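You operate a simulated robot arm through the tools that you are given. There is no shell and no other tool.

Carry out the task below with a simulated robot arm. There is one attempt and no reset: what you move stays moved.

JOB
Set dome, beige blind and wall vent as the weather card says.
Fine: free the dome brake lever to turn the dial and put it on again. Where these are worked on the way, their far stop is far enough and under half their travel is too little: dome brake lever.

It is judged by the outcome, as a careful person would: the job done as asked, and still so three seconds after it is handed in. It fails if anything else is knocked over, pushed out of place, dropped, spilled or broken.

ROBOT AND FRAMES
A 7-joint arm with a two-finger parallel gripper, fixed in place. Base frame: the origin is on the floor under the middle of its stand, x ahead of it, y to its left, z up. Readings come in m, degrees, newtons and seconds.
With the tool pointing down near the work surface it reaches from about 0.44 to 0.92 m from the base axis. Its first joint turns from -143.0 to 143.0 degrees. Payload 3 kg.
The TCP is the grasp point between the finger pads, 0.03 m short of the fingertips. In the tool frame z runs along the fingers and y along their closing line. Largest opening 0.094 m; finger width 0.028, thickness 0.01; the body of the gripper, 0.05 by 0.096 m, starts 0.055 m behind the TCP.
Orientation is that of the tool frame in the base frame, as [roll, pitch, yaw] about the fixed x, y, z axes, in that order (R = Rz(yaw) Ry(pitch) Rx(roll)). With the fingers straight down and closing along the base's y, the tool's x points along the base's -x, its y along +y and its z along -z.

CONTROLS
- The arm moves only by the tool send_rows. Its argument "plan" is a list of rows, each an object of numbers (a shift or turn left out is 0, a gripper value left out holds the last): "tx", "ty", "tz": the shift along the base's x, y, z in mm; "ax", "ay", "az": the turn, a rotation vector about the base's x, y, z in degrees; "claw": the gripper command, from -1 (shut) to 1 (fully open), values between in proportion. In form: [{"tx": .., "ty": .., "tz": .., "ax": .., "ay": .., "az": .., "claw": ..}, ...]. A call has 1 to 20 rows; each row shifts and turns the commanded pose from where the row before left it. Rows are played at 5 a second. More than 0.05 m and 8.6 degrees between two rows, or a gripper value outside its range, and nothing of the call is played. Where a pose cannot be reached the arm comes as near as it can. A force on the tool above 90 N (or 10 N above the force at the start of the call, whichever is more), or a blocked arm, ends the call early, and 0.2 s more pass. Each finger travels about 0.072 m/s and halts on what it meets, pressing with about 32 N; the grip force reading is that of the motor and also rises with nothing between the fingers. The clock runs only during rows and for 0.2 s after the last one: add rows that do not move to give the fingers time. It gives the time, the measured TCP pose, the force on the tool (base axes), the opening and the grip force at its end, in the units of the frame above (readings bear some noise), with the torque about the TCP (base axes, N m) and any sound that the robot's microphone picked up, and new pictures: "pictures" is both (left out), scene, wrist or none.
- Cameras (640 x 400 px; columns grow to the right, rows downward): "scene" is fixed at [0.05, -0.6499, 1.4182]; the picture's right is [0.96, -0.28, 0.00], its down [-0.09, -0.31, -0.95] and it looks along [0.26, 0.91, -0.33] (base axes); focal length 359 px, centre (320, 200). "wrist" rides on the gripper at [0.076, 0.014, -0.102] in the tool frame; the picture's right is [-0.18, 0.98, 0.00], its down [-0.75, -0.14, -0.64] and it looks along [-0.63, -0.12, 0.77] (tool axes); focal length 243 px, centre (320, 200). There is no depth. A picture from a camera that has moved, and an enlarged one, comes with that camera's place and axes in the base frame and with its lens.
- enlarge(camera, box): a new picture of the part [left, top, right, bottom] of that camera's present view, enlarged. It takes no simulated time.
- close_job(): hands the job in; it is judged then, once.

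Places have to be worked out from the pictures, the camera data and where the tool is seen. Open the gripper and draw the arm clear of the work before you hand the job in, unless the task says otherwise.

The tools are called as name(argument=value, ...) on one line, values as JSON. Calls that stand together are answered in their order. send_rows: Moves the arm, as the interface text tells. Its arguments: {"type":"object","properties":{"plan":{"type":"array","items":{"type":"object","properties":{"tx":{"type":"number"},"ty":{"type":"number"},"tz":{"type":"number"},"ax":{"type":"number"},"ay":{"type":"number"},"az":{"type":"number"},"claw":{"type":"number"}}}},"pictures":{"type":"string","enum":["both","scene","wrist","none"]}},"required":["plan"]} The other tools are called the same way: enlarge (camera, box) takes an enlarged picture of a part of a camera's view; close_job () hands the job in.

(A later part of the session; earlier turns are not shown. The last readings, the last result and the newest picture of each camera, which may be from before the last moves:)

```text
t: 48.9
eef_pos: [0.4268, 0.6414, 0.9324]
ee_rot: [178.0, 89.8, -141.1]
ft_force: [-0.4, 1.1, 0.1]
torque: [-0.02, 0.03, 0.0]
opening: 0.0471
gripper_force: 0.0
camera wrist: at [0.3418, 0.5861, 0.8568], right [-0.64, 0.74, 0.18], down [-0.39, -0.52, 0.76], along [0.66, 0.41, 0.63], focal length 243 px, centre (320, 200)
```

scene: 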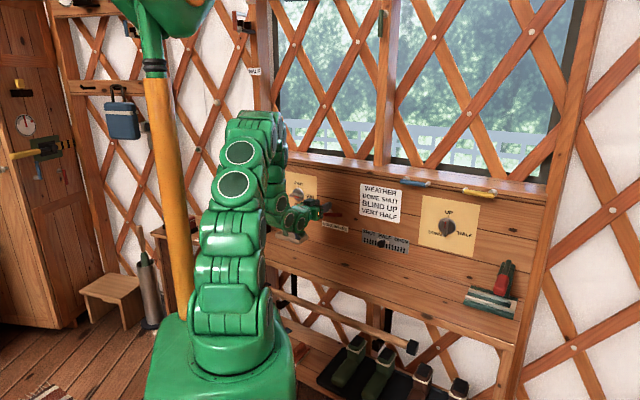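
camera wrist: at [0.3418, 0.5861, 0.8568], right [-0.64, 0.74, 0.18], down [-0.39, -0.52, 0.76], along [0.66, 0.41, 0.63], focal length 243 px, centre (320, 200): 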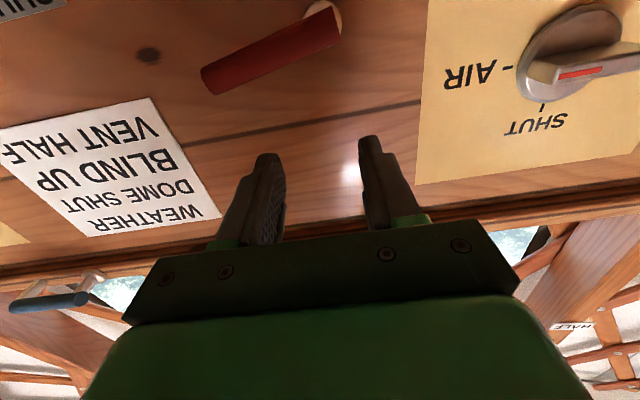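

In this posture the elbow is well clear. I'll slide left toward the dome dial in this orientation, half the way first.

send_rows(plan=[{"tx": -18, "ty": 23.6}, {"tx": -18, "ty": 23.6}, {"tx": -18, "ty": 23.6}, {}], pictures="both")

```text
t: 49.9
eef_pos: [0.3739, 0.7123, 0.9328]
ee_rot: [149.7, 89.8, -169.5]
ft_force: [0.7, 0.3, -0.2]
torque: [0.06, 0.01, 0.01]
opening: 0.0469
gripper_force: 0.1
camera wrist: at [0.2883, 0.6575, 0.857], right [-0.64, 0.74, 0.19], down [-0.39, -0.53, 0.76], along [0.66, 0.41, 0.63], focal length 243 px, centre (320, 200)
```

scene: 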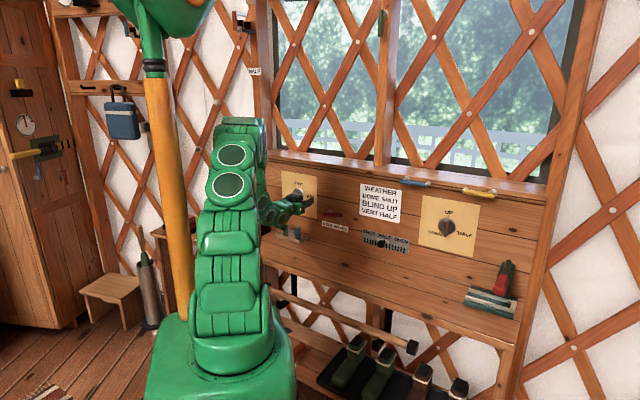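
wrist: 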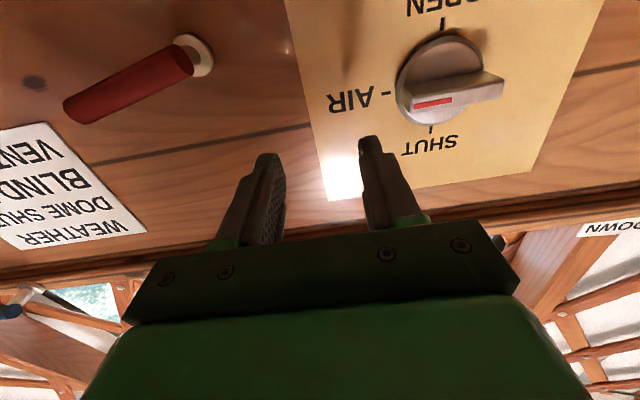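

That works well with the elbow still clear. I'll continue the remaining 9 cm left.

send_rows(plan=[{"tx": -19, "ty": 23}, {"tx": -19, "ty": 23}, {"tx": -19, "ty": 23}, {}], pictures="both")

enlarge(camera="wrist", box=[220, 30, 440, 170])

```text
t: 50.9
eef_pos: [0.3166, 0.7822, 0.9319]
ee_rot: [153.4, 89.7, -165.5]
ft_force: [0.5, 0.4, 0.3]
torque: [-0.01, 0.0, 0.0]
opening: 0.0472
gripper_force: 0.0
camera wrist: at [0.2309, 0.7268, 0.857], right [-0.64, 0.74, 0.19], down [-0.39, -0.53, 0.76], along [0.66, 0.41, 0.63], focal length 243 px, centre (320, 200)
```

scene: 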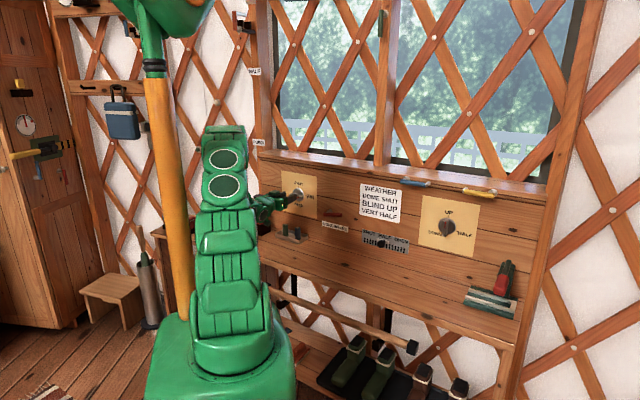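
wrist: 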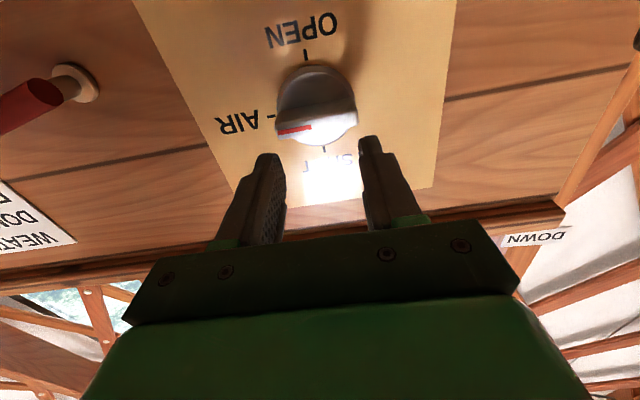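

```text
2.86 times, centred on (330, 100) of wrist
camera zoom: at [0.2309, 0.7268, 0.857], right [-0.64, 0.74, 0.19], down [-0.39, -0.53, 0.76], along [0.66, 0.41, 0.63], focal length 693 px, centre (291, 486)
```

zoom: 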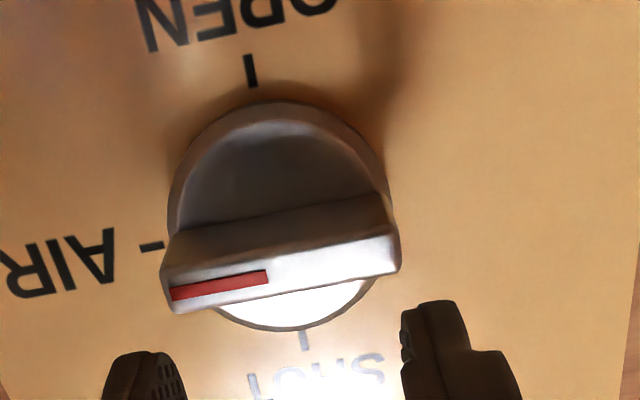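

The dome dial is directly ahead: centre at r≈-0.389, z≈0.921, bar horizontal pointing at AIR. I'll roll clockwise in steps so the fingers can straddle the bar, watching that the arm doesn't jam.

send_rows(plan=[{"ax": 5.71, "ay": 4.86, "claw": 0.3}, {"ax": 5.71, "ay": 4.86}, {"ax": 5.71, "ay": 4.86}, {"ax": 5.71, "ay": 4.86}, {"ax": 5.71, "ay": 4.86}, {"ax": 5.71, "ay": 4.86}, {}], pictures="both")

```text
t: 52.5
eef_pos: [0.3157, 0.7817, 0.9335]
ee_rot: [89.8, 44.8, 130.8]
ft_force: [1.1, 0.9, -0.8]
torque: [0.01, -0.01, 0.01]
opening: 0.061
gripper_force: 0.0
camera wrist: at [0.1983, 0.7639, 0.8888], right [-0.37, 0.42, 0.83], down [-0.07, -0.9, 0.43], along [0.93, 0.1, 0.36], focal length 243 px, centre (320, 200)
```

scene: 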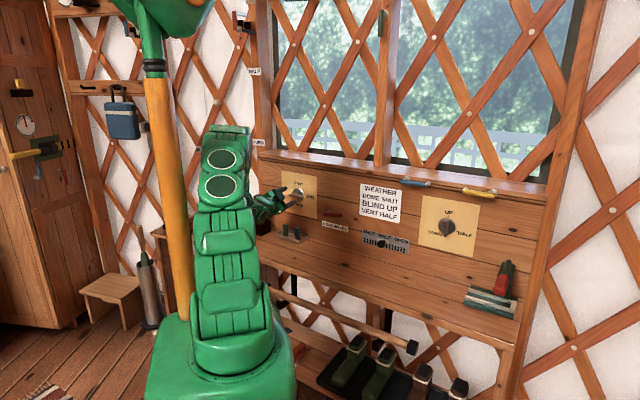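
wrist: 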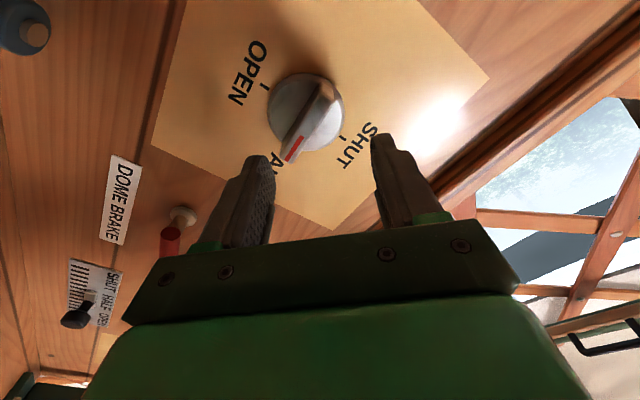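

Fine so far, 45° rolled with no trouble. I'll roll 30° more.

send_rows(plan=[{"ax": 5.71, "ay": 4.86}, {"ax": 5.71, "ay": 4.86}, {"ax": 5.71, "ay": 4.86}, {"ax": 5.71, "ay": 4.86}, {}], pictures="both")

enlarge(camera="wrist", box=[220, 50, 440, 190])

```text
t: 53.7
eef_pos: [0.3168, 0.7819, 0.9321]
ee_rot: [89.5, 14.8, 130.7]
ft_force: [1.2, 0.0, 0.0]
torque: [-0.02, 0.03, -0.02]
opening: 0.0611
gripper_force: 0.1
camera wrist: at [0.1893, 0.7742, 0.9262], right [-0.05, 0.05, 1.0], down [0.01, -1.0, 0.05], along [1.0, 0.02, 0.05], focal length 243 px, centre (320, 200)
```

scene: 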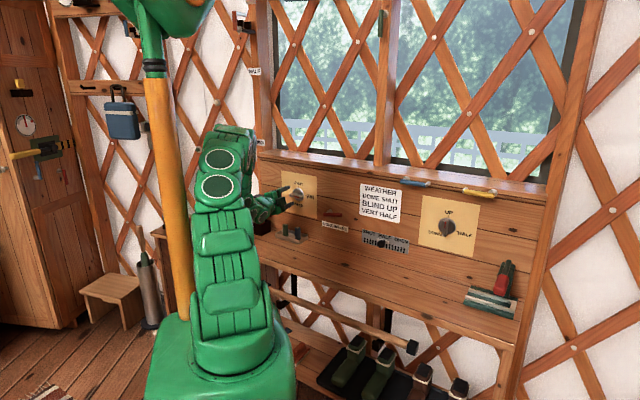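
wrist: 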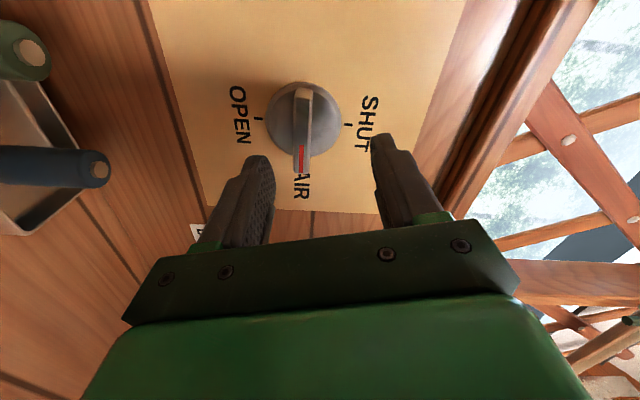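

```text
2.86 times, centred on (330, 120) of wrist
camera zoom: at [0.1893, 0.7742, 0.9262], right [-0.05, 0.05, 1.0], down [0.01, -1.0, 0.05], along [1.0, 0.02, 0.05], focal length 693 px, centre (291, 429)
```

zoom: 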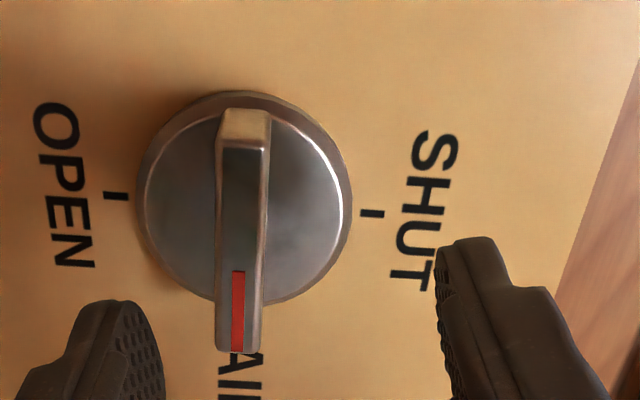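

The arm is fine with x at 195°, so the fingers are 15° ahead of the bar. I'll centre on the knob (down 12.6 mm), advance 42 mm to the same depth that worked for the blind, and check before closing.

send_rows(plan=[{"tx": 0.7, "ty": -0.8, "tz": -6.3}, {"tz": -6.3}, {"tx": 10.7, "ty": 9.1}, {"tx": 10.7, "ty": 9.1}, {"tx": 10.7, "ty": 9.1}, {}], pictures="both")

enlarge(camera="wrist", box=[220, 80, 440, 220])

```text
t: 55.1
eef_pos: [0.3498, 0.808, 0.9201]
ee_rot: [89.5, 14.9, 130.8]
ft_force: [-0.8, 0.5, -0.6]
torque: [-0.01, -0.04, -0.01]
opening: 0.061
gripper_force: 0.0
camera wrist: at [0.2223, 0.8005, 0.9135], right [-0.05, 0.05, 1.0], down [0.01, -1.0, 0.05], along [1.0, 0.02, 0.05], focal length 243 px, centre (320, 200)
```

scene: 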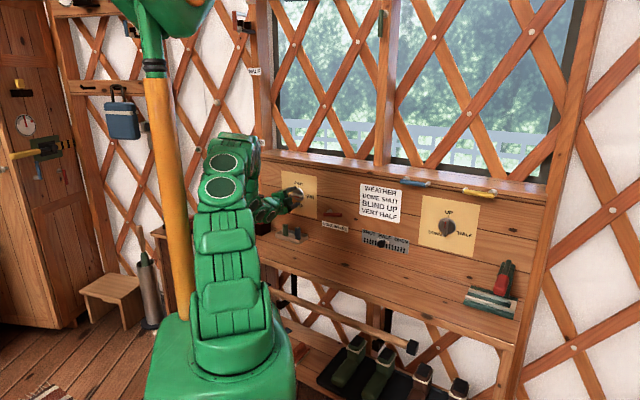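
wrist: 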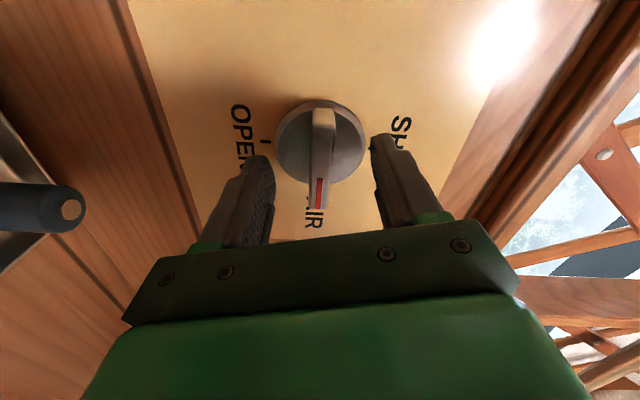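

```text
2.86 times, centred on (330, 150) of wrist
camera zoom: at [0.2223, 0.8005, 0.9135], right [-0.05, 0.05, 1.0], down [0.01, -1.0, 0.05], along [1.0, 0.02, 0.05], focal length 693 px, centre (291, 343)
```

zoom: 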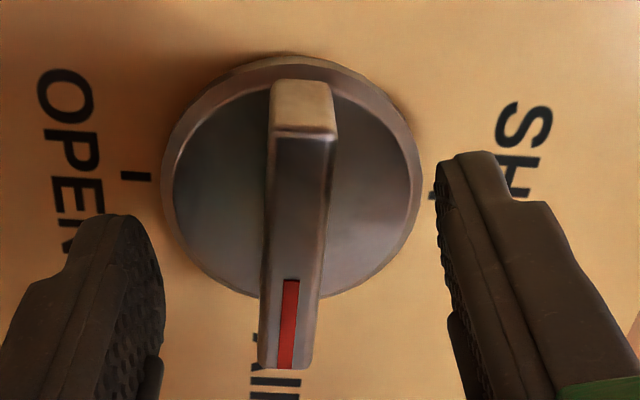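

The geometry matches the successful blind grip. I'll close the fingers on the bar.

send_rows(plan=[{"claw": -1}, {"claw": -1}, {"claw": -1}, {"claw": -1}, {"claw": -1}], pictures="wrist")

enlarge(camera="wrist", box=[220, 80, 440, 220])

```text
t: 56.3
eef_pos: [0.3491, 0.8089, 0.9198]
ee_rot: [89.4, 15.0, 130.8]
ft_force: [-0.1, 3.4, 7.1]
torque: [-0.45, 0.52, 0.04]
opening: 0.0123
gripper_force: 45.6
camera wrist: at [0.222, 0.8006, 0.9138], right [-0.06, 0.05, 1.0], down [0.01, -1.0, 0.05], along [1.0, 0.02, 0.05], focal length 243 px, centre (320, 200)
```

wrist: 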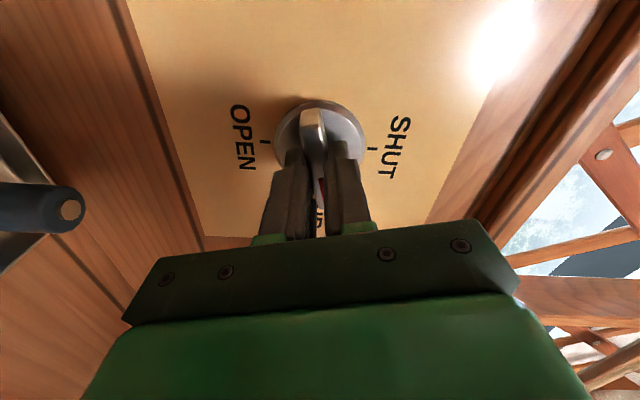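

```text
2.86 times, centred on (330, 150) of wrist
camera zoom: at [0.222, 0.8006, 0.9138], right [-0.06, 0.05, 1.0], down [0.01, -1.0, 0.05], along [1.0, 0.02, 0.05], focal length 693 px, centre (291, 343)
```

zoom: 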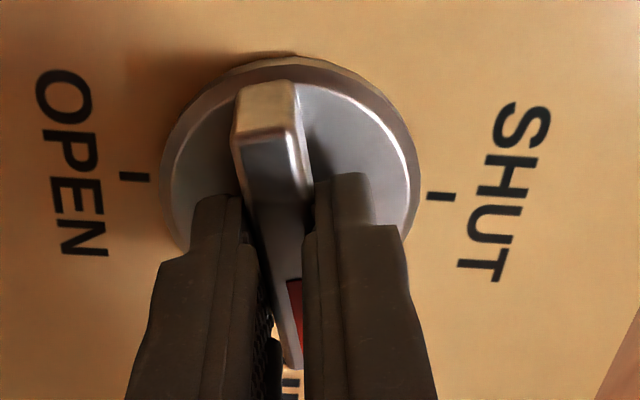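

The bar is gripped (12.3 mm) and already turned about 15° to match the fingers, so the brake is really off. I'll continue counter-clockwise 30°.

send_rows(plan=[{"ax": -4.57, "ay": -3.89}, {"ax": -4.57, "ay": -3.89}, {"ax": -4.57, "ay": -3.89}, {"ax": -4.57, "ay": -3.89}, {"ax": -4.57, "ay": -3.89}, {}], pictures="wrist")

```text
t: 57.7
eef_pos: [0.3493, 0.8086, 0.9208]
ee_rot: [89.6, 45.0, 130.8]
ft_force: [-18.8, -18.1, 19.2]
torque: [0.11, -0.1, -0.85]
opening: 0.0124
gripper_force: 45.2
camera wrist: at [0.2308, 0.7904, 0.8767], right [-0.37, 0.42, 0.83], down [-0.07, -0.9, 0.43], along [0.93, 0.1, 0.37], focal length 243 px, centre (320, 200)
```

wrist: 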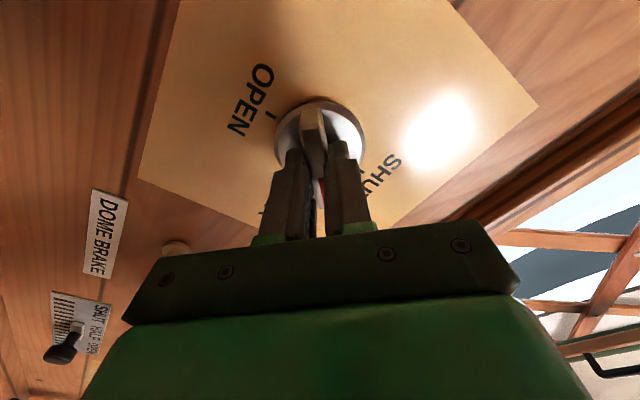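

The dial follows; there is a moderate axial and upward force, so I'll ease back 2 mm and up 1 mm while continuing to turn.

send_rows(plan=[{"ax": -4.57, "ay": -3.89, "tx": -1.5, "ty": -1.3, "tz": 1}, {"ax": -4.57, "ay": -3.89}, {"ax": -4.57, "ay": -3.89}, {"ax": -4.57, "ay": -3.89}, {}], pictures="wrist")

```text
t: 58.9
eef_pos: [0.3491, 0.8087, 0.9208]
ee_rot: [90.0, 69.0, 130.9]
ft_force: [12.3, 42.5, 10.1]
torque: [0.2, -0.24, -0.29]
opening: 0.0123
gripper_force: 45.1
camera wrist: at [0.2449, 0.772, 0.8554], right [-0.56, 0.64, 0.52], down [-0.22, -0.72, 0.65], along [0.8, 0.25, 0.55], focal length 243 px, centre (320, 200)
```

wrist: 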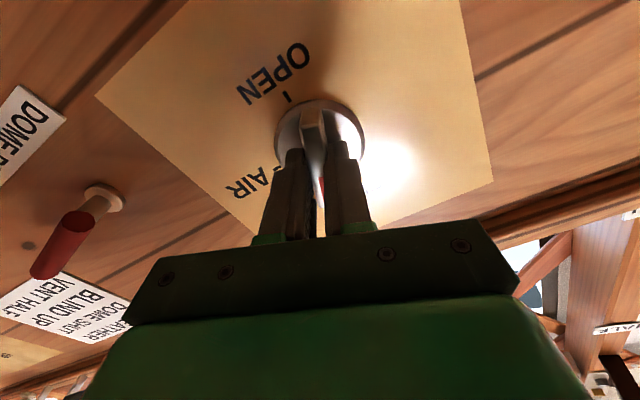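

It's turned to about 69°, and the grip now pulls slightly the other way. I'll relax about 1 mm and complete the last 21° to vertical.

send_rows(plan=[{"ax": -4.0, "ay": -3.4, "tx": 0.2, "ty": 1.5, "tz": 0.3}, {"ax": -4.0, "ay": -3.4}, {"ax": -4.0, "ay": -3.4}, {"ax": -4.0, "ay": -3.4}, {}, {}], pictures="both")

enlarge(camera="wrist", box=[220, 60, 440, 200])

enlarge(camera="scene", box=[260, 165, 340, 225])

```text
t: 60.3
eef_pos: [0.348, 0.8075, 0.9218]
ee_rot: [172.4, 89.7, -146.7]
ft_force: [-24.8, -26.6, 18.4]
torque: [0.37, -0.46, -0.74]
opening: 0.0123
gripper_force: 44.9
camera wrist: at [0.2617, 0.7525, 0.8458], right [-0.64, 0.74, 0.18], down [-0.39, -0.53, 0.76], along [0.66, 0.41, 0.63], focal length 243 px, centre (320, 200)
```

scene: 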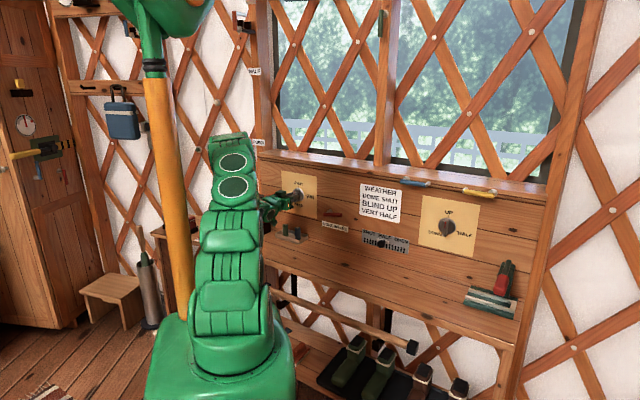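
wrist: 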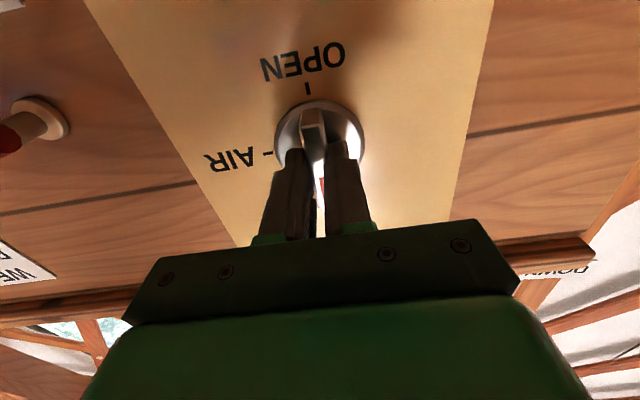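

```text
2.86 times, centred on (330, 130) of wrist
camera zoom: at [0.2617, 0.7525, 0.8458], right [-0.64, 0.74, 0.18], down [-0.39, -0.53, 0.76], along [0.66, 0.41, 0.63], focal length 693 px, centre (291, 400)
```

zoom: 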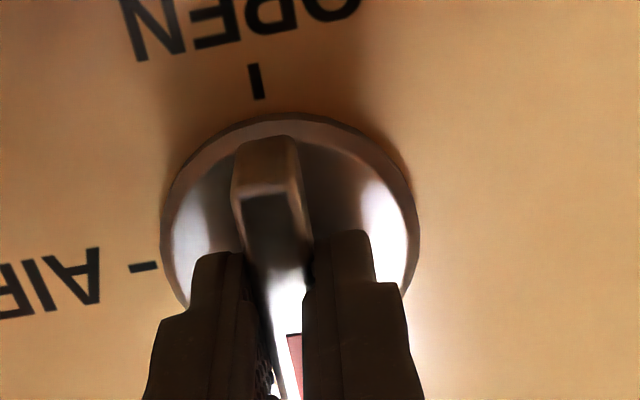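

```text
6.67 times, centred on (300, 195) of scene
camera zoom: at [0.05, -0.6499, 1.4182], right [0.96, -0.28, 0.0], down [-0.09, -0.31, -0.95], along [0.26, 0.91, -0.33], focal length 2392 px, centre (453, 233)
```

zoom: 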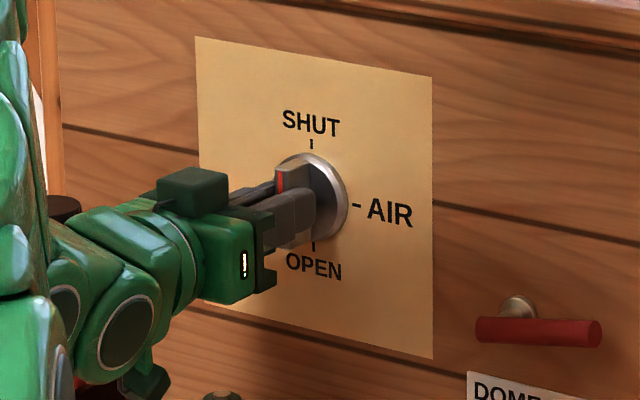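

The pointer now stands at SHUT. I'll open, let it settle and back away along the normal to verify.

send_rows(plan=[{"claw": 0.2}, {"claw": 0.2}, {"claw": 0.2}, {"tx": -12, "ty": -10.2}, {"tx": -12, "ty": -10.2}, {"tx": -11, "ty": -9.4}, {}], pictures="both")

enlarge(camera="wrist", box=[220, 40, 440, 180])

enlarge(camera="scene", box=[260, 165, 340, 225])

```text
t: 61.9
eef_pos: [0.3133, 0.7782, 0.9201]
ee_rot: [157.5, 89.8, -161.6]
ft_force: [-0.5, -0.1, 0.2]
torque: [-0.02, 0.01, 0.0]
opening: 0.0565
gripper_force: 0.2
camera wrist: at [0.2268, 0.7229, 0.846], right [-0.64, 0.74, 0.19], down [-0.39, -0.53, 0.76], along [0.66, 0.41, 0.63], focal length 243 px, centre (320, 200)
```

scene: 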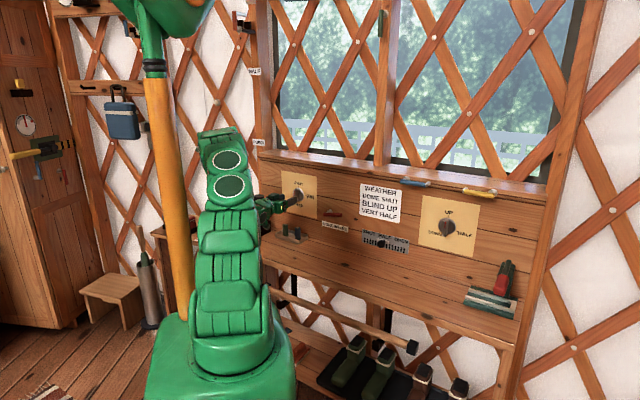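
wrist: 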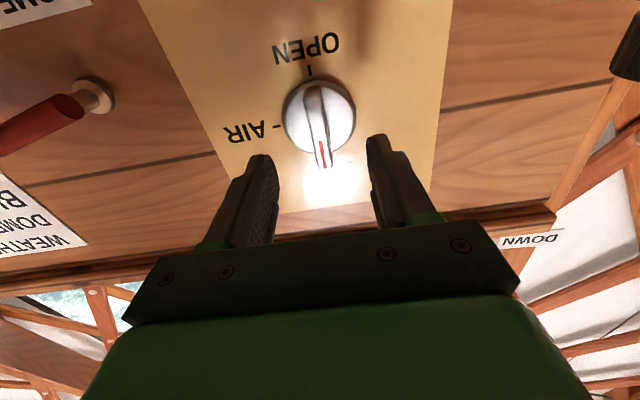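

```text
2.86 times, centred on (330, 110) of wrist
camera zoom: at [0.2268, 0.7229, 0.846], right [-0.64, 0.74, 0.19], down [-0.39, -0.53, 0.76], along [0.66, 0.41, 0.63], focal length 693 px, centre (291, 457)
```

zoom: 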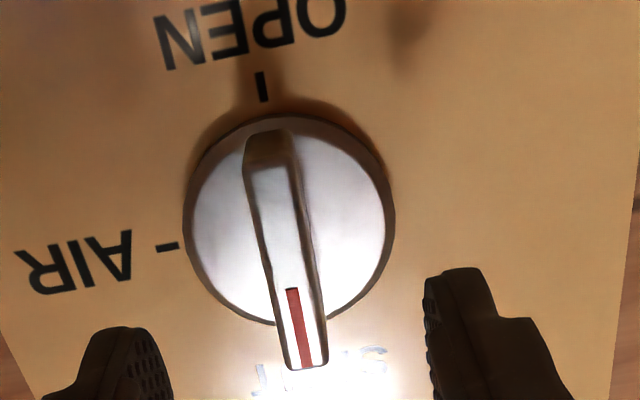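

```text
6.67 times, centred on (300, 195) of scene
camera zoom: at [0.05, -0.6499, 1.4182], right [0.96, -0.28, 0.0], down [-0.09, -0.31, -0.95], along [0.26, 0.91, -0.33], focal length 2392 px, centre (453, 233)
```

zoom: 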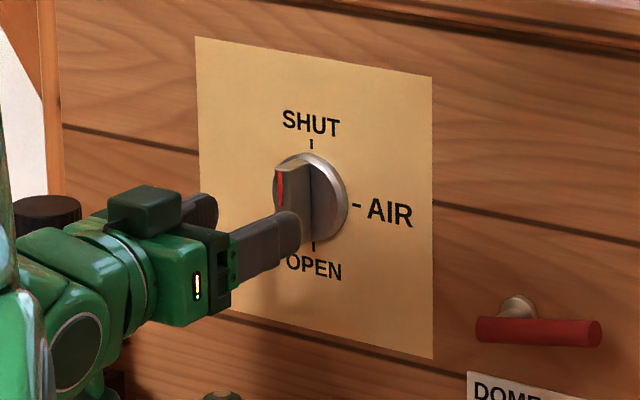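

Dome is at SHUT. Now the brake goes back on: I'll return along the wall to the lever in the safe x-down posture.

send_rows(plan=[{"tx": 22.5, "ty": -27}, {"tx": 22.5, "ty": -27}, {"tx": 22.5, "ty": -27}, {"tx": 22.5, "ty": -27}, {"tx": 22.5, "ty": -27}, {"tx": 22.5, "ty": -27}, {}], pictures="both")

```text
t: 63.5
eef_pos: [0.4492, 0.6161, 0.9208]
ee_rot: [161.9, 89.7, -157.2]
ft_force: [-0.1, -0.2, -0.1]
torque: [-0.01, -0.01, 0.0]
opening: 0.0565
gripper_force: 0.0
camera wrist: at [0.3621, 0.5601, 0.8457], right [-0.64, 0.74, 0.19], down [-0.39, -0.53, 0.76], along [0.66, 0.41, 0.63], focal length 243 px, centre (320, 200)
```

scene: 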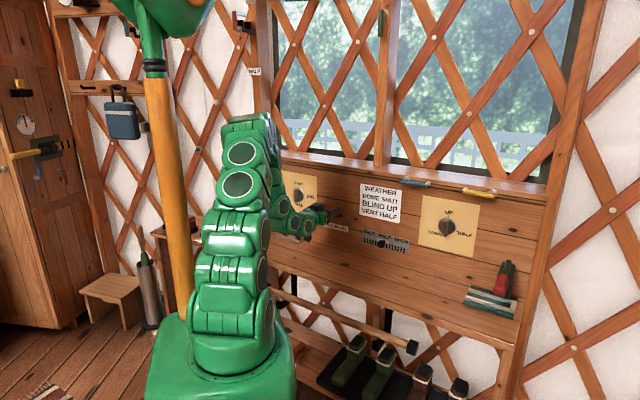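
wrist: 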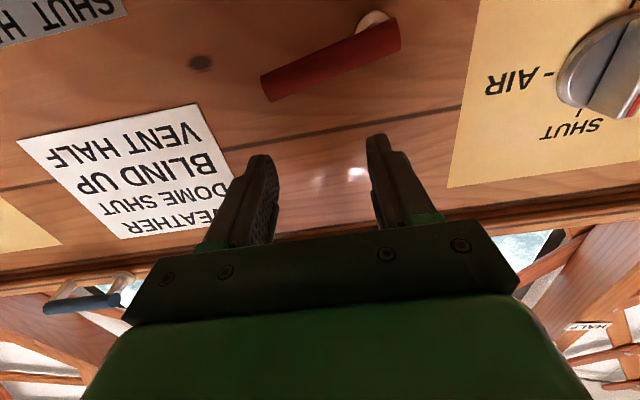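

The lever rests at about 78° from vertical. I'll roll the tool 78° clockwise here and lower it so the fingers line up above and below the handle.

send_rows(plan=[{"ax": 5.94, "ay": 5.055}, {"ax": 5.94, "ay": 5.055}, {"ax": 5.94, "ay": 5.055}, {"ax": 5.94, "ay": 5.055}, {"ax": 5.94, "ay": 5.055}, {"ax": 5.94, "ay": 5.055}, {"ax": 5.94, "ay": 5.055, "tz": -10}, {"ax": 5.94, "ay": 5.055, "tz": -10}, {"ax": 5.94, "ay": 5.055, "tz": -10}, {"ax": 5.94, "ay": 5.055, "tz": -12}, {}], pictures="both")

enlarge(camera="wrist", box=[220, 20, 440, 200])

```text
t: 65.9
eef_pos: [0.4495, 0.6178, 0.8796]
ee_rot: [89.5, 12.0, 130.7]
ft_force: [-0.6, -0.4, 0.0]
torque: [0.01, -0.01, -0.03]
opening: 0.0564
gripper_force: 0.1
camera wrist: at [0.321, 0.6093, 0.8766], right [-0.02, 0.01, 1.0], down [0.01, -1.0, 0.01], along [1.0, 0.01, 0.02], focal length 243 px, centre (320, 200)
```

scene: 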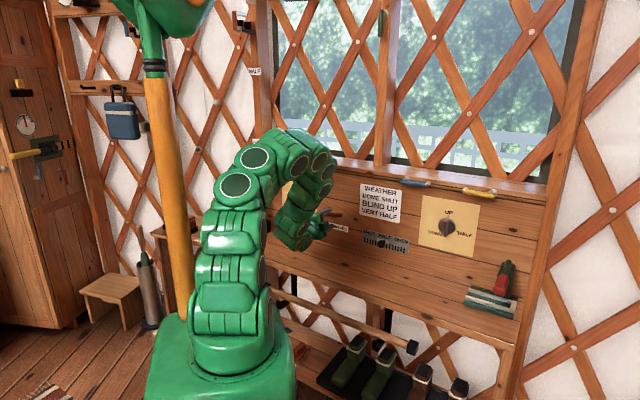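
wrist: 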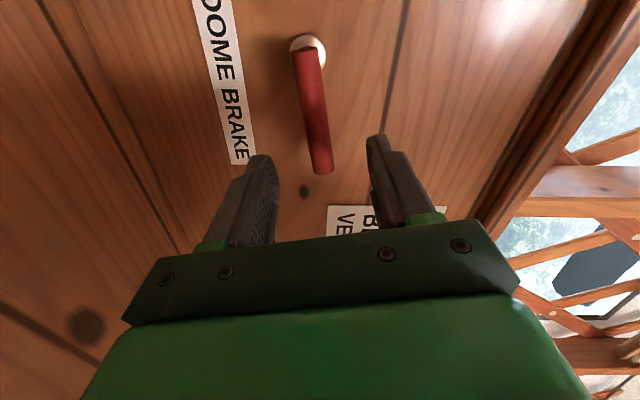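

```text
2.22 times, centred on (330, 110) of wrist
camera zoom: at [0.321, 0.6093, 0.8766], right [-0.02, 0.01, 1.0], down [0.01, -1.0, 0.01], along [1.0, 0.01, 0.02], focal length 539 px, centre (298, 400)
```

zoom: 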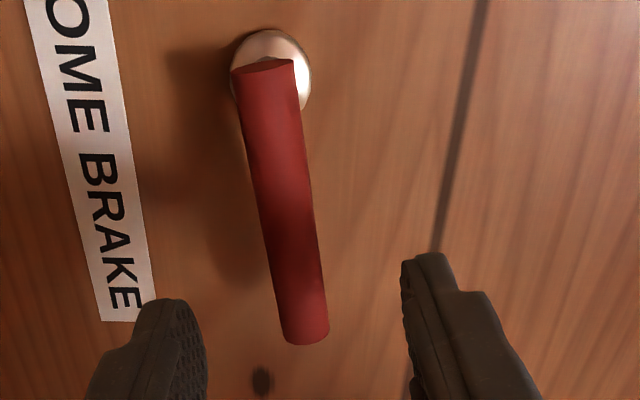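

The handle lies between the fingers, aligned with the tool. I'll advance 52 mm and narrow the fingers around it.

send_rows(plan=[{"tx": 13.2, "ty": 11.2}, {"tx": 13.2, "ty": 11.2}, {"tx": 13.2, "ty": 11.2}, {"claw": -0.3}, {"claw": -0.3}], pictures="wrist")

```text
t: 67.1
eef_pos: [0.4887, 0.6511, 0.8795]
ee_rot: [89.5, 11.9, 130.6]
ft_force: [-0.3, -0.2, -0.7]
torque: [-0.03, 0.0, 0.02]
opening: 0.0328
gripper_force: 0.1
camera wrist: at [0.3606, 0.6431, 0.877], right [-0.02, 0.01, 1.0], down [0.01, -1.0, 0.01], along [1.0, 0.01, 0.02], focal length 243 px, centre (320, 200)
```

wrist: 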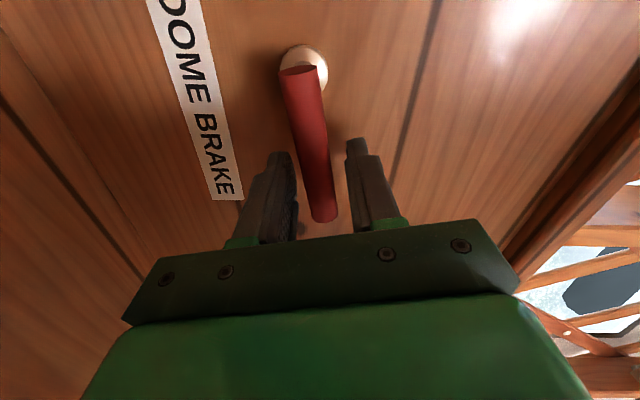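

The handle is caged. I'll swing it back counter-clockwise about its pivot, following the reverse arc, about half-way first.

send_rows(plan=[{"ax": -3.05, "ay": -2.59, "tx": -0.7, "ty": 0.9, "tz": 6.8}, {"ax": -3.05, "ay": -2.59, "tx": -0.8, "ty": 0.85, "tz": 6.8}, {"ax": -6.09, "ay": -5.18, "tx": -2.6, "ty": 3.05, "tz": 5.9}, {"ax": -6.09, "ay": -5.18, "tx": -3.0, "ty": 3.5, "tz": 5.3}, {"ax": -6.09, "ay": -5.18, "tx": -3.5, "ty": 4.1, "tz": 4.5}, {"ax": -6.09, "ay": -5.18, "tx": -3.9, "ty": 4.6, "tz": 3.8}, {}], pictures="wrist")

```text
t: 68.7
eef_pos: [0.4745, 0.6673, 0.9118]
ee_rot: [89.8, 51.9, 130.8]
ft_force: [0.4, 0.1, 0.3]
torque: [0.04, 0.0, -0.02]
opening: 0.0326
gripper_force: 0.0
camera wrist: at [0.359, 0.6453, 0.8615], right [-0.43, 0.5, 0.75], down [-0.11, -0.86, 0.51], along [0.89, 0.14, 0.43], focal length 243 px, centre (320, 200)
```

wrist: 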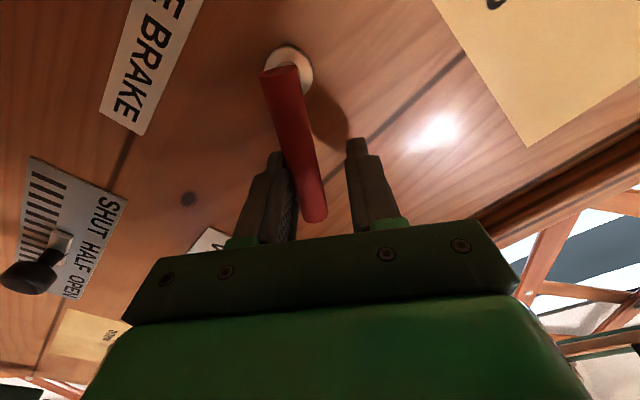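

It follows smoothly without load. I'll carry on to the upright position.

send_rows(plan=[{"ax": -6.09, "ay": -5.18, "tx": -4.2, "ty": 4.95, "tz": 3.0}, {"ax": -6.09, "ay": -5.18, "tx": -4.4, "ty": 5.2, "tz": 2.0}, {"ax": -6.09, "ay": -5.18, "tx": -4.5, "ty": 5.25, "tz": 1.0}, {"ax": -6.09, "ay": -5.18, "tx": -4.7, "ty": 5.5}, {}], pictures="wrist")

enlarge(camera="wrist", box=[220, 40, 440, 220])

```text
t: 69.9
eef_pos: [0.4568, 0.6872, 0.9186]
ee_rot: [91.7, 84.0, 132.7]
ft_force: [0.7, 0.7, -0.1]
torque: [0.0, 0.02, -0.02]
opening: 0.0328
gripper_force: 0.1
camera wrist: at [0.3647, 0.6383, 0.845], right [-0.63, 0.72, 0.29], down [-0.34, -0.58, 0.74], along [0.7, 0.36, 0.61], focal length 243 px, centre (320, 200)
```

wrist: 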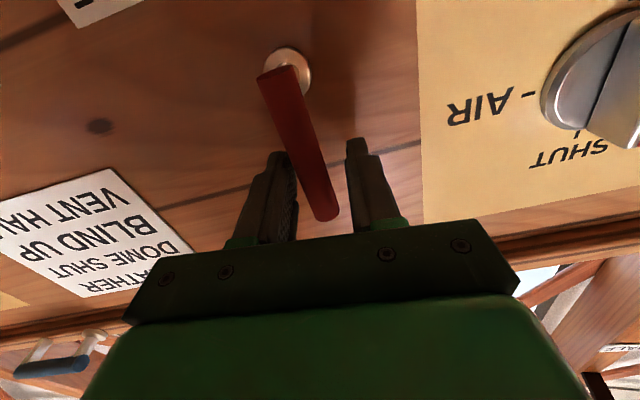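

```text
2.22 times, centred on (330, 130) of wrist
camera zoom: at [0.3647, 0.6383, 0.845], right [-0.63, 0.72, 0.29], down [-0.34, -0.58, 0.74], along [0.7, 0.36, 0.61], focal length 539 px, centre (298, 356)
```

zoom: 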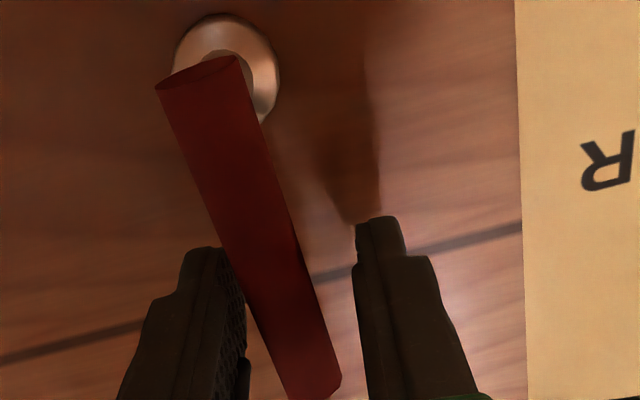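

The lever measures upright again (within a degree). I'll push a few more millimetres left to confirm it sits firmly on its ON stop.

send_rows(plan=[{"ax": -4.57, "ay": -3.89, "tx": -2.0, "ty": 2.35}, {"tx": -1.6, "ty": 1.9}, {}], pictures="wrist")

enlarge(camera="wrist", box=[220, 40, 440, 220])

```text
t: 70.7
eef_pos: [0.4526, 0.6933, 0.9173]
ee_rot: [170.5, 89.6, -148.5]
ft_force: [1.9, -1.8, -0.7]
torque: [-0.01, -0.02, -0.02]
opening: 0.0347
gripper_force: 2.2
camera wrist: at [0.3662, 0.6368, 0.8426], right [-0.64, 0.74, 0.18], down [-0.39, -0.53, 0.76], along [0.66, 0.41, 0.63], focal length 243 px, centre (320, 200)
```

wrist: 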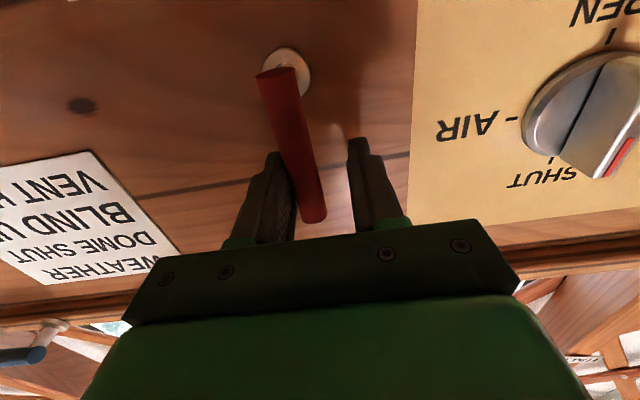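

```text
2.22 times, centred on (330, 130) of wrist
camera zoom: at [0.3662, 0.6368, 0.8426], right [-0.64, 0.74, 0.18], down [-0.39, -0.53, 0.76], along [0.66, 0.41, 0.63], focal length 539 px, centre (298, 356)
```

zoom: 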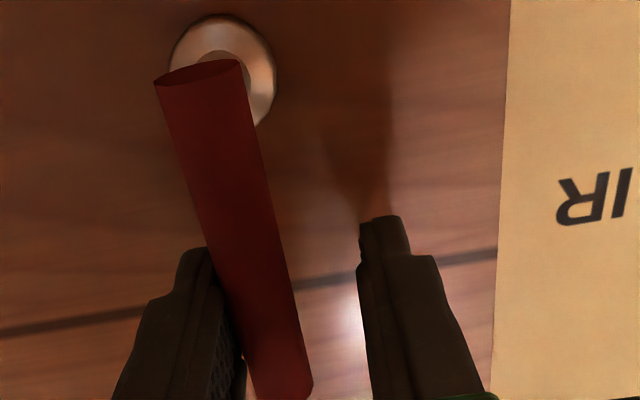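

The finger is now pressing the handle (opening widens under load), indicating the stop. I'll add 3 mm more to be certain it no longer moves.

send_rows(plan=[{"tx": -2.0, "ty": 2.3}, {}], pictures="wrist")

```text
t: 71.3
eef_pos: [0.451, 0.6941, 0.9184]
ee_rot: [164.9, 89.7, -154.2]
ft_force: [7.6, -8.9, -1.0]
torque: [-0.02, -0.13, -0.09]
opening: 0.0395
gripper_force: 5.6
camera wrist: at [0.3645, 0.6389, 0.8427], right [-0.64, 0.74, 0.19], down [-0.39, -0.52, 0.76], along [0.66, 0.41, 0.63], focal length 243 px, centre (320, 200)
```

wrist: 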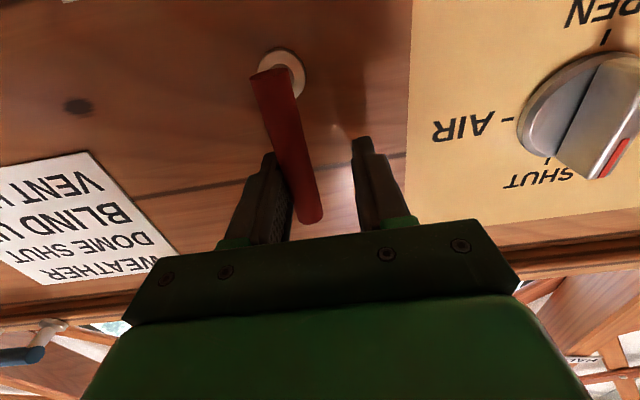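

The force climbs while the lever stays put, so the brake is on its stop. I'll open, retreat straight out and check the final state.

send_rows(plan=[{"claw": 0.2, "tx": 2.0, "ty": -2.3}, {"claw": 0.2}, {"tx": -12, "ty": -10.2}, {"tx": -14, "ty": -11.9}, {"tx": -14, "ty": -11.9}, {}], pictures="both")

enlarge(camera="scene", box=[260, 160, 420, 260])

enlarge(camera="wrist", box=[220, 20, 540, 220])

```text
t: 72.7
eef_pos: [0.4126, 0.6581, 0.9177]
ee_rot: [161.7, 89.8, -157.4]
ft_force: [-0.4, 0.1, -0.9]
torque: [-0.01, 0.02, -0.01]
opening: 0.0563
gripper_force: 0.0
camera wrist: at [0.3259, 0.6023, 0.8424], right [-0.64, 0.74, 0.19], down [-0.39, -0.53, 0.76], along [0.66, 0.41, 0.63], focal length 243 px, centre (320, 200)
```

scene: 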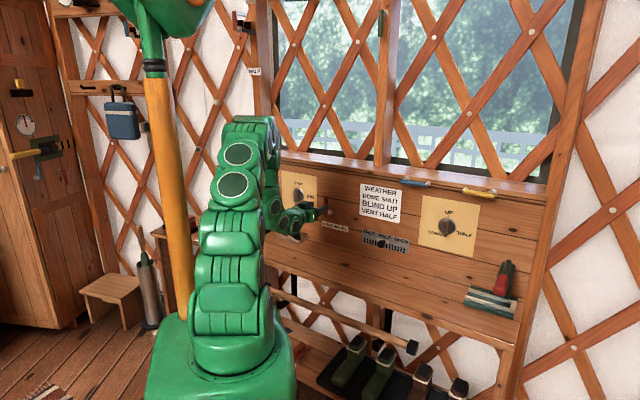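
wrist: 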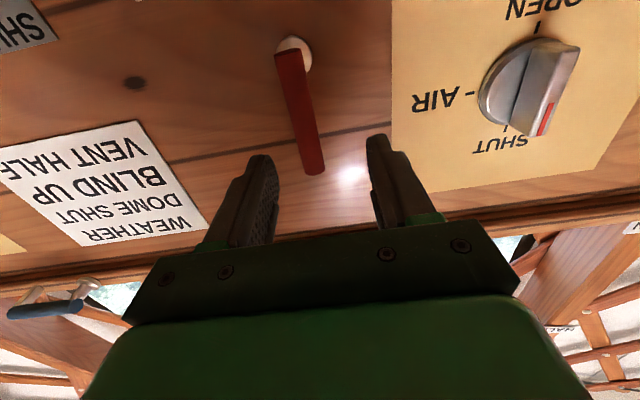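

```text
4.00 times, centred on (340, 210) of scene
camera zoom: at [0.05, -0.6499, 1.4182], right [0.96, -0.28, 0.0], down [-0.09, -0.31, -0.95], along [0.26, 0.91, -0.33], focal length 1435 px, centre (240, 160)
```

zoom: 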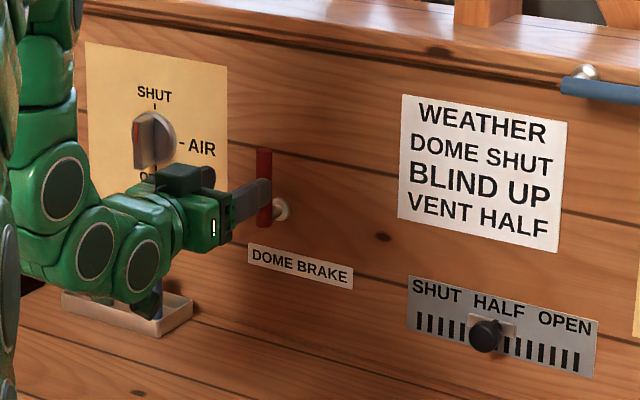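

```text
2.00 times, centred on (380, 120) of wrist
camera zoom: at [0.3259, 0.6023, 0.8424], right [-0.64, 0.74, 0.19], down [-0.39, -0.53, 0.76], along [0.66, 0.41, 0.63], focal length 485 px, centre (200, 360)
```

zoom: 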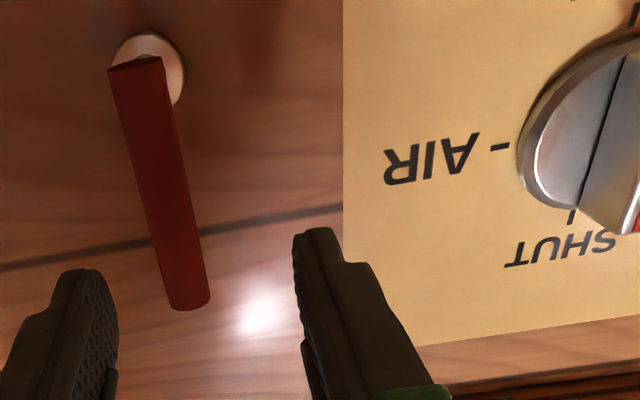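

The lever is upright, dome at SHUT, blind at UP, and the vent slider under HALF. I'll now pitch the tool down and draw the arm well clear of the board, then do a last check of all the controls.

send_rows(plan=[{"ax": -5.18, "ay": 6.09, "tx": -6, "ty": -9, "tz": 5}, {"ax": -5.18, "ay": 6.09, "tx": -6, "ty": -9, "tz": 5}, {"ax": -5.18, "ay": 6.09, "tx": -4, "ty": -9, "tz": 5}, {"ax": -5.18, "ay": 6.09, "tx": -2, "ty": -9, "tz": 6}, {"ax": -5.18, "ay": 6.09, "tx": -2, "ty": -9, "tz": 6}, {"tx": 5, "ty": -28, "tz": 13}, {"tx": 5, "ty": -28, "tz": 13}, {"tx": 0, "ty": -30, "tz": 13}, {"tx": -10, "ty": -20, "tz": 13}, {}], pictures="both")

enlarge(camera="scene", box=[260, 160, 420, 260])

enlarge(camera="scene", box=[390, 170, 550, 320])

```text
t: 74.9
eef_pos: [0.3932, 0.5077, 0.9967]
ee_rot: [179.4, 49.8, -139.7]
ft_force: [-0.7, -0.2, -0.3]
torque: [0.0, 0.0, 0.0]
opening: 0.0563
gripper_force: 0.1
camera wrist: at [0.2876, 0.4358, 1.006], right [-0.55, 0.82, 0.15], down [0.09, -0.11, 0.99], along [0.83, 0.56, -0.01], focal length 243 px, centre (320, 200)
```

scene: 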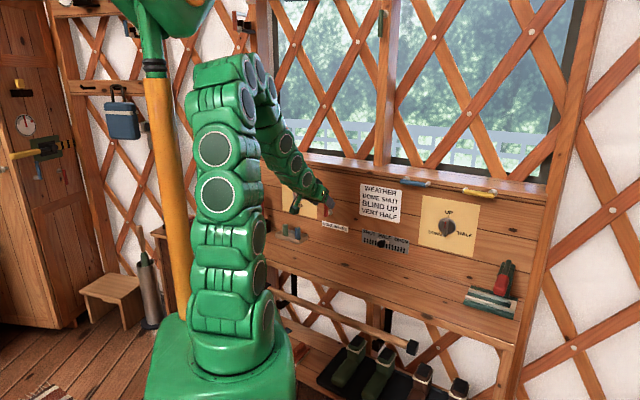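
wrist: 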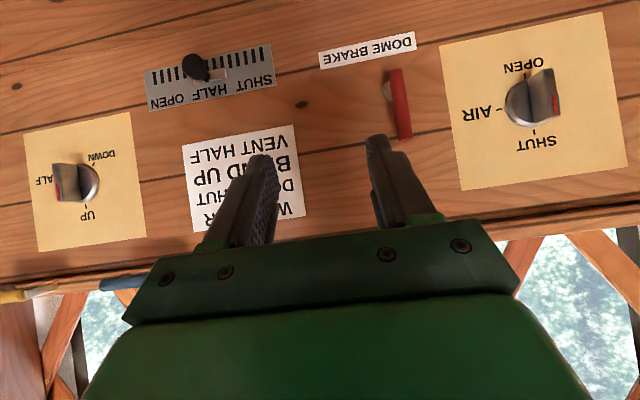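

```text
4.00 times, centred on (340, 210) of scene
camera zoom: at [0.05, -0.6499, 1.4182], right [0.96, -0.28, 0.0], down [-0.09, -0.31, -0.95], along [0.26, 0.91, -0.33], focal length 1435 px, centre (240, 160)
```

zoom: 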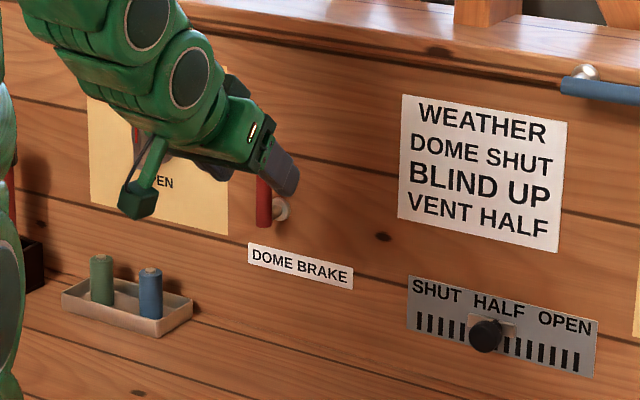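

```text
2.67 times, centred on (470, 245) of scene
camera zoom: at [0.05, -0.6499, 1.4182], right [0.96, -0.28, 0.0], down [-0.09, -0.31, -0.95], along [0.26, 0.91, -0.33], focal length 957 px, centre (-80, 80)
```

zoom: 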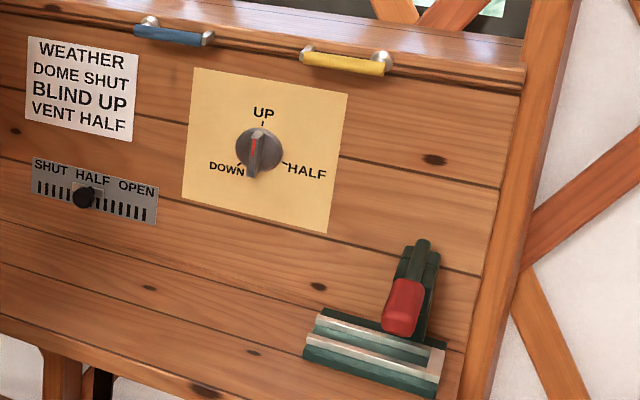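

All the controls look right; I'll zoom in on the dome dial, the lever and the vent slider once more from this frontal view.

enlarge(camera="wrist", box=[370, 20, 610, 170])

enlarge(camera="wrist", box=[130, 30, 290, 130])

enlarge(camera="wrist", box=[20, 110, 180, 260])

```text
2.67 times, centred on (490, 95) of wrist
camera zoom: at [0.2876, 0.4358, 1.006], right [-0.55, 0.82, 0.15], down [0.09, -0.11, 0.99], along [0.83, 0.56, -0.01], focal length 647 px, centre (-133, 480)
```

zoom: 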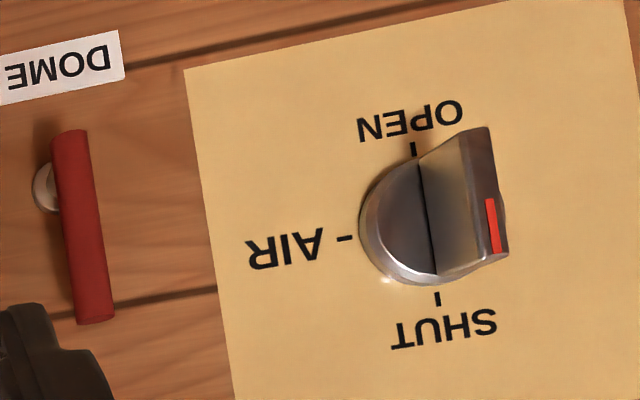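

```text
4.00 times, centred on (210, 80) of wrist
camera zoom: at [0.2876, 0.4358, 1.006], right [-0.55, 0.82, 0.15], down [0.09, -0.11, 0.99], along [0.83, 0.56, -0.01], focal length 970 px, centre (760, 680)
```

zoom: 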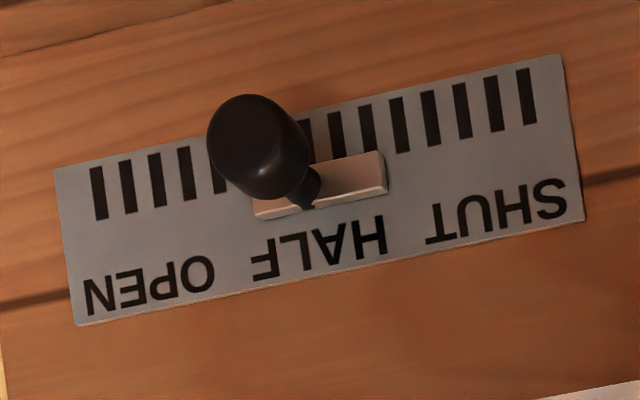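

```text
2.67 times, centred on (100, 185) of wrist
camera zoom: at [0.2876, 0.4358, 1.006], right [-0.55, 0.82, 0.15], down [0.09, -0.11, 0.99], along [0.83, 0.56, -0.01], focal length 647 px, centre (907, 240)
```

zoom: 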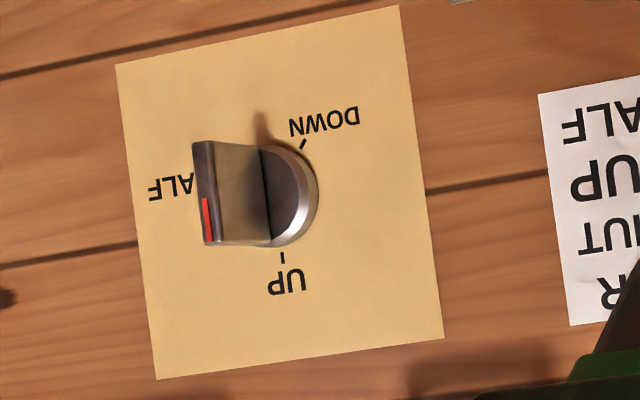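

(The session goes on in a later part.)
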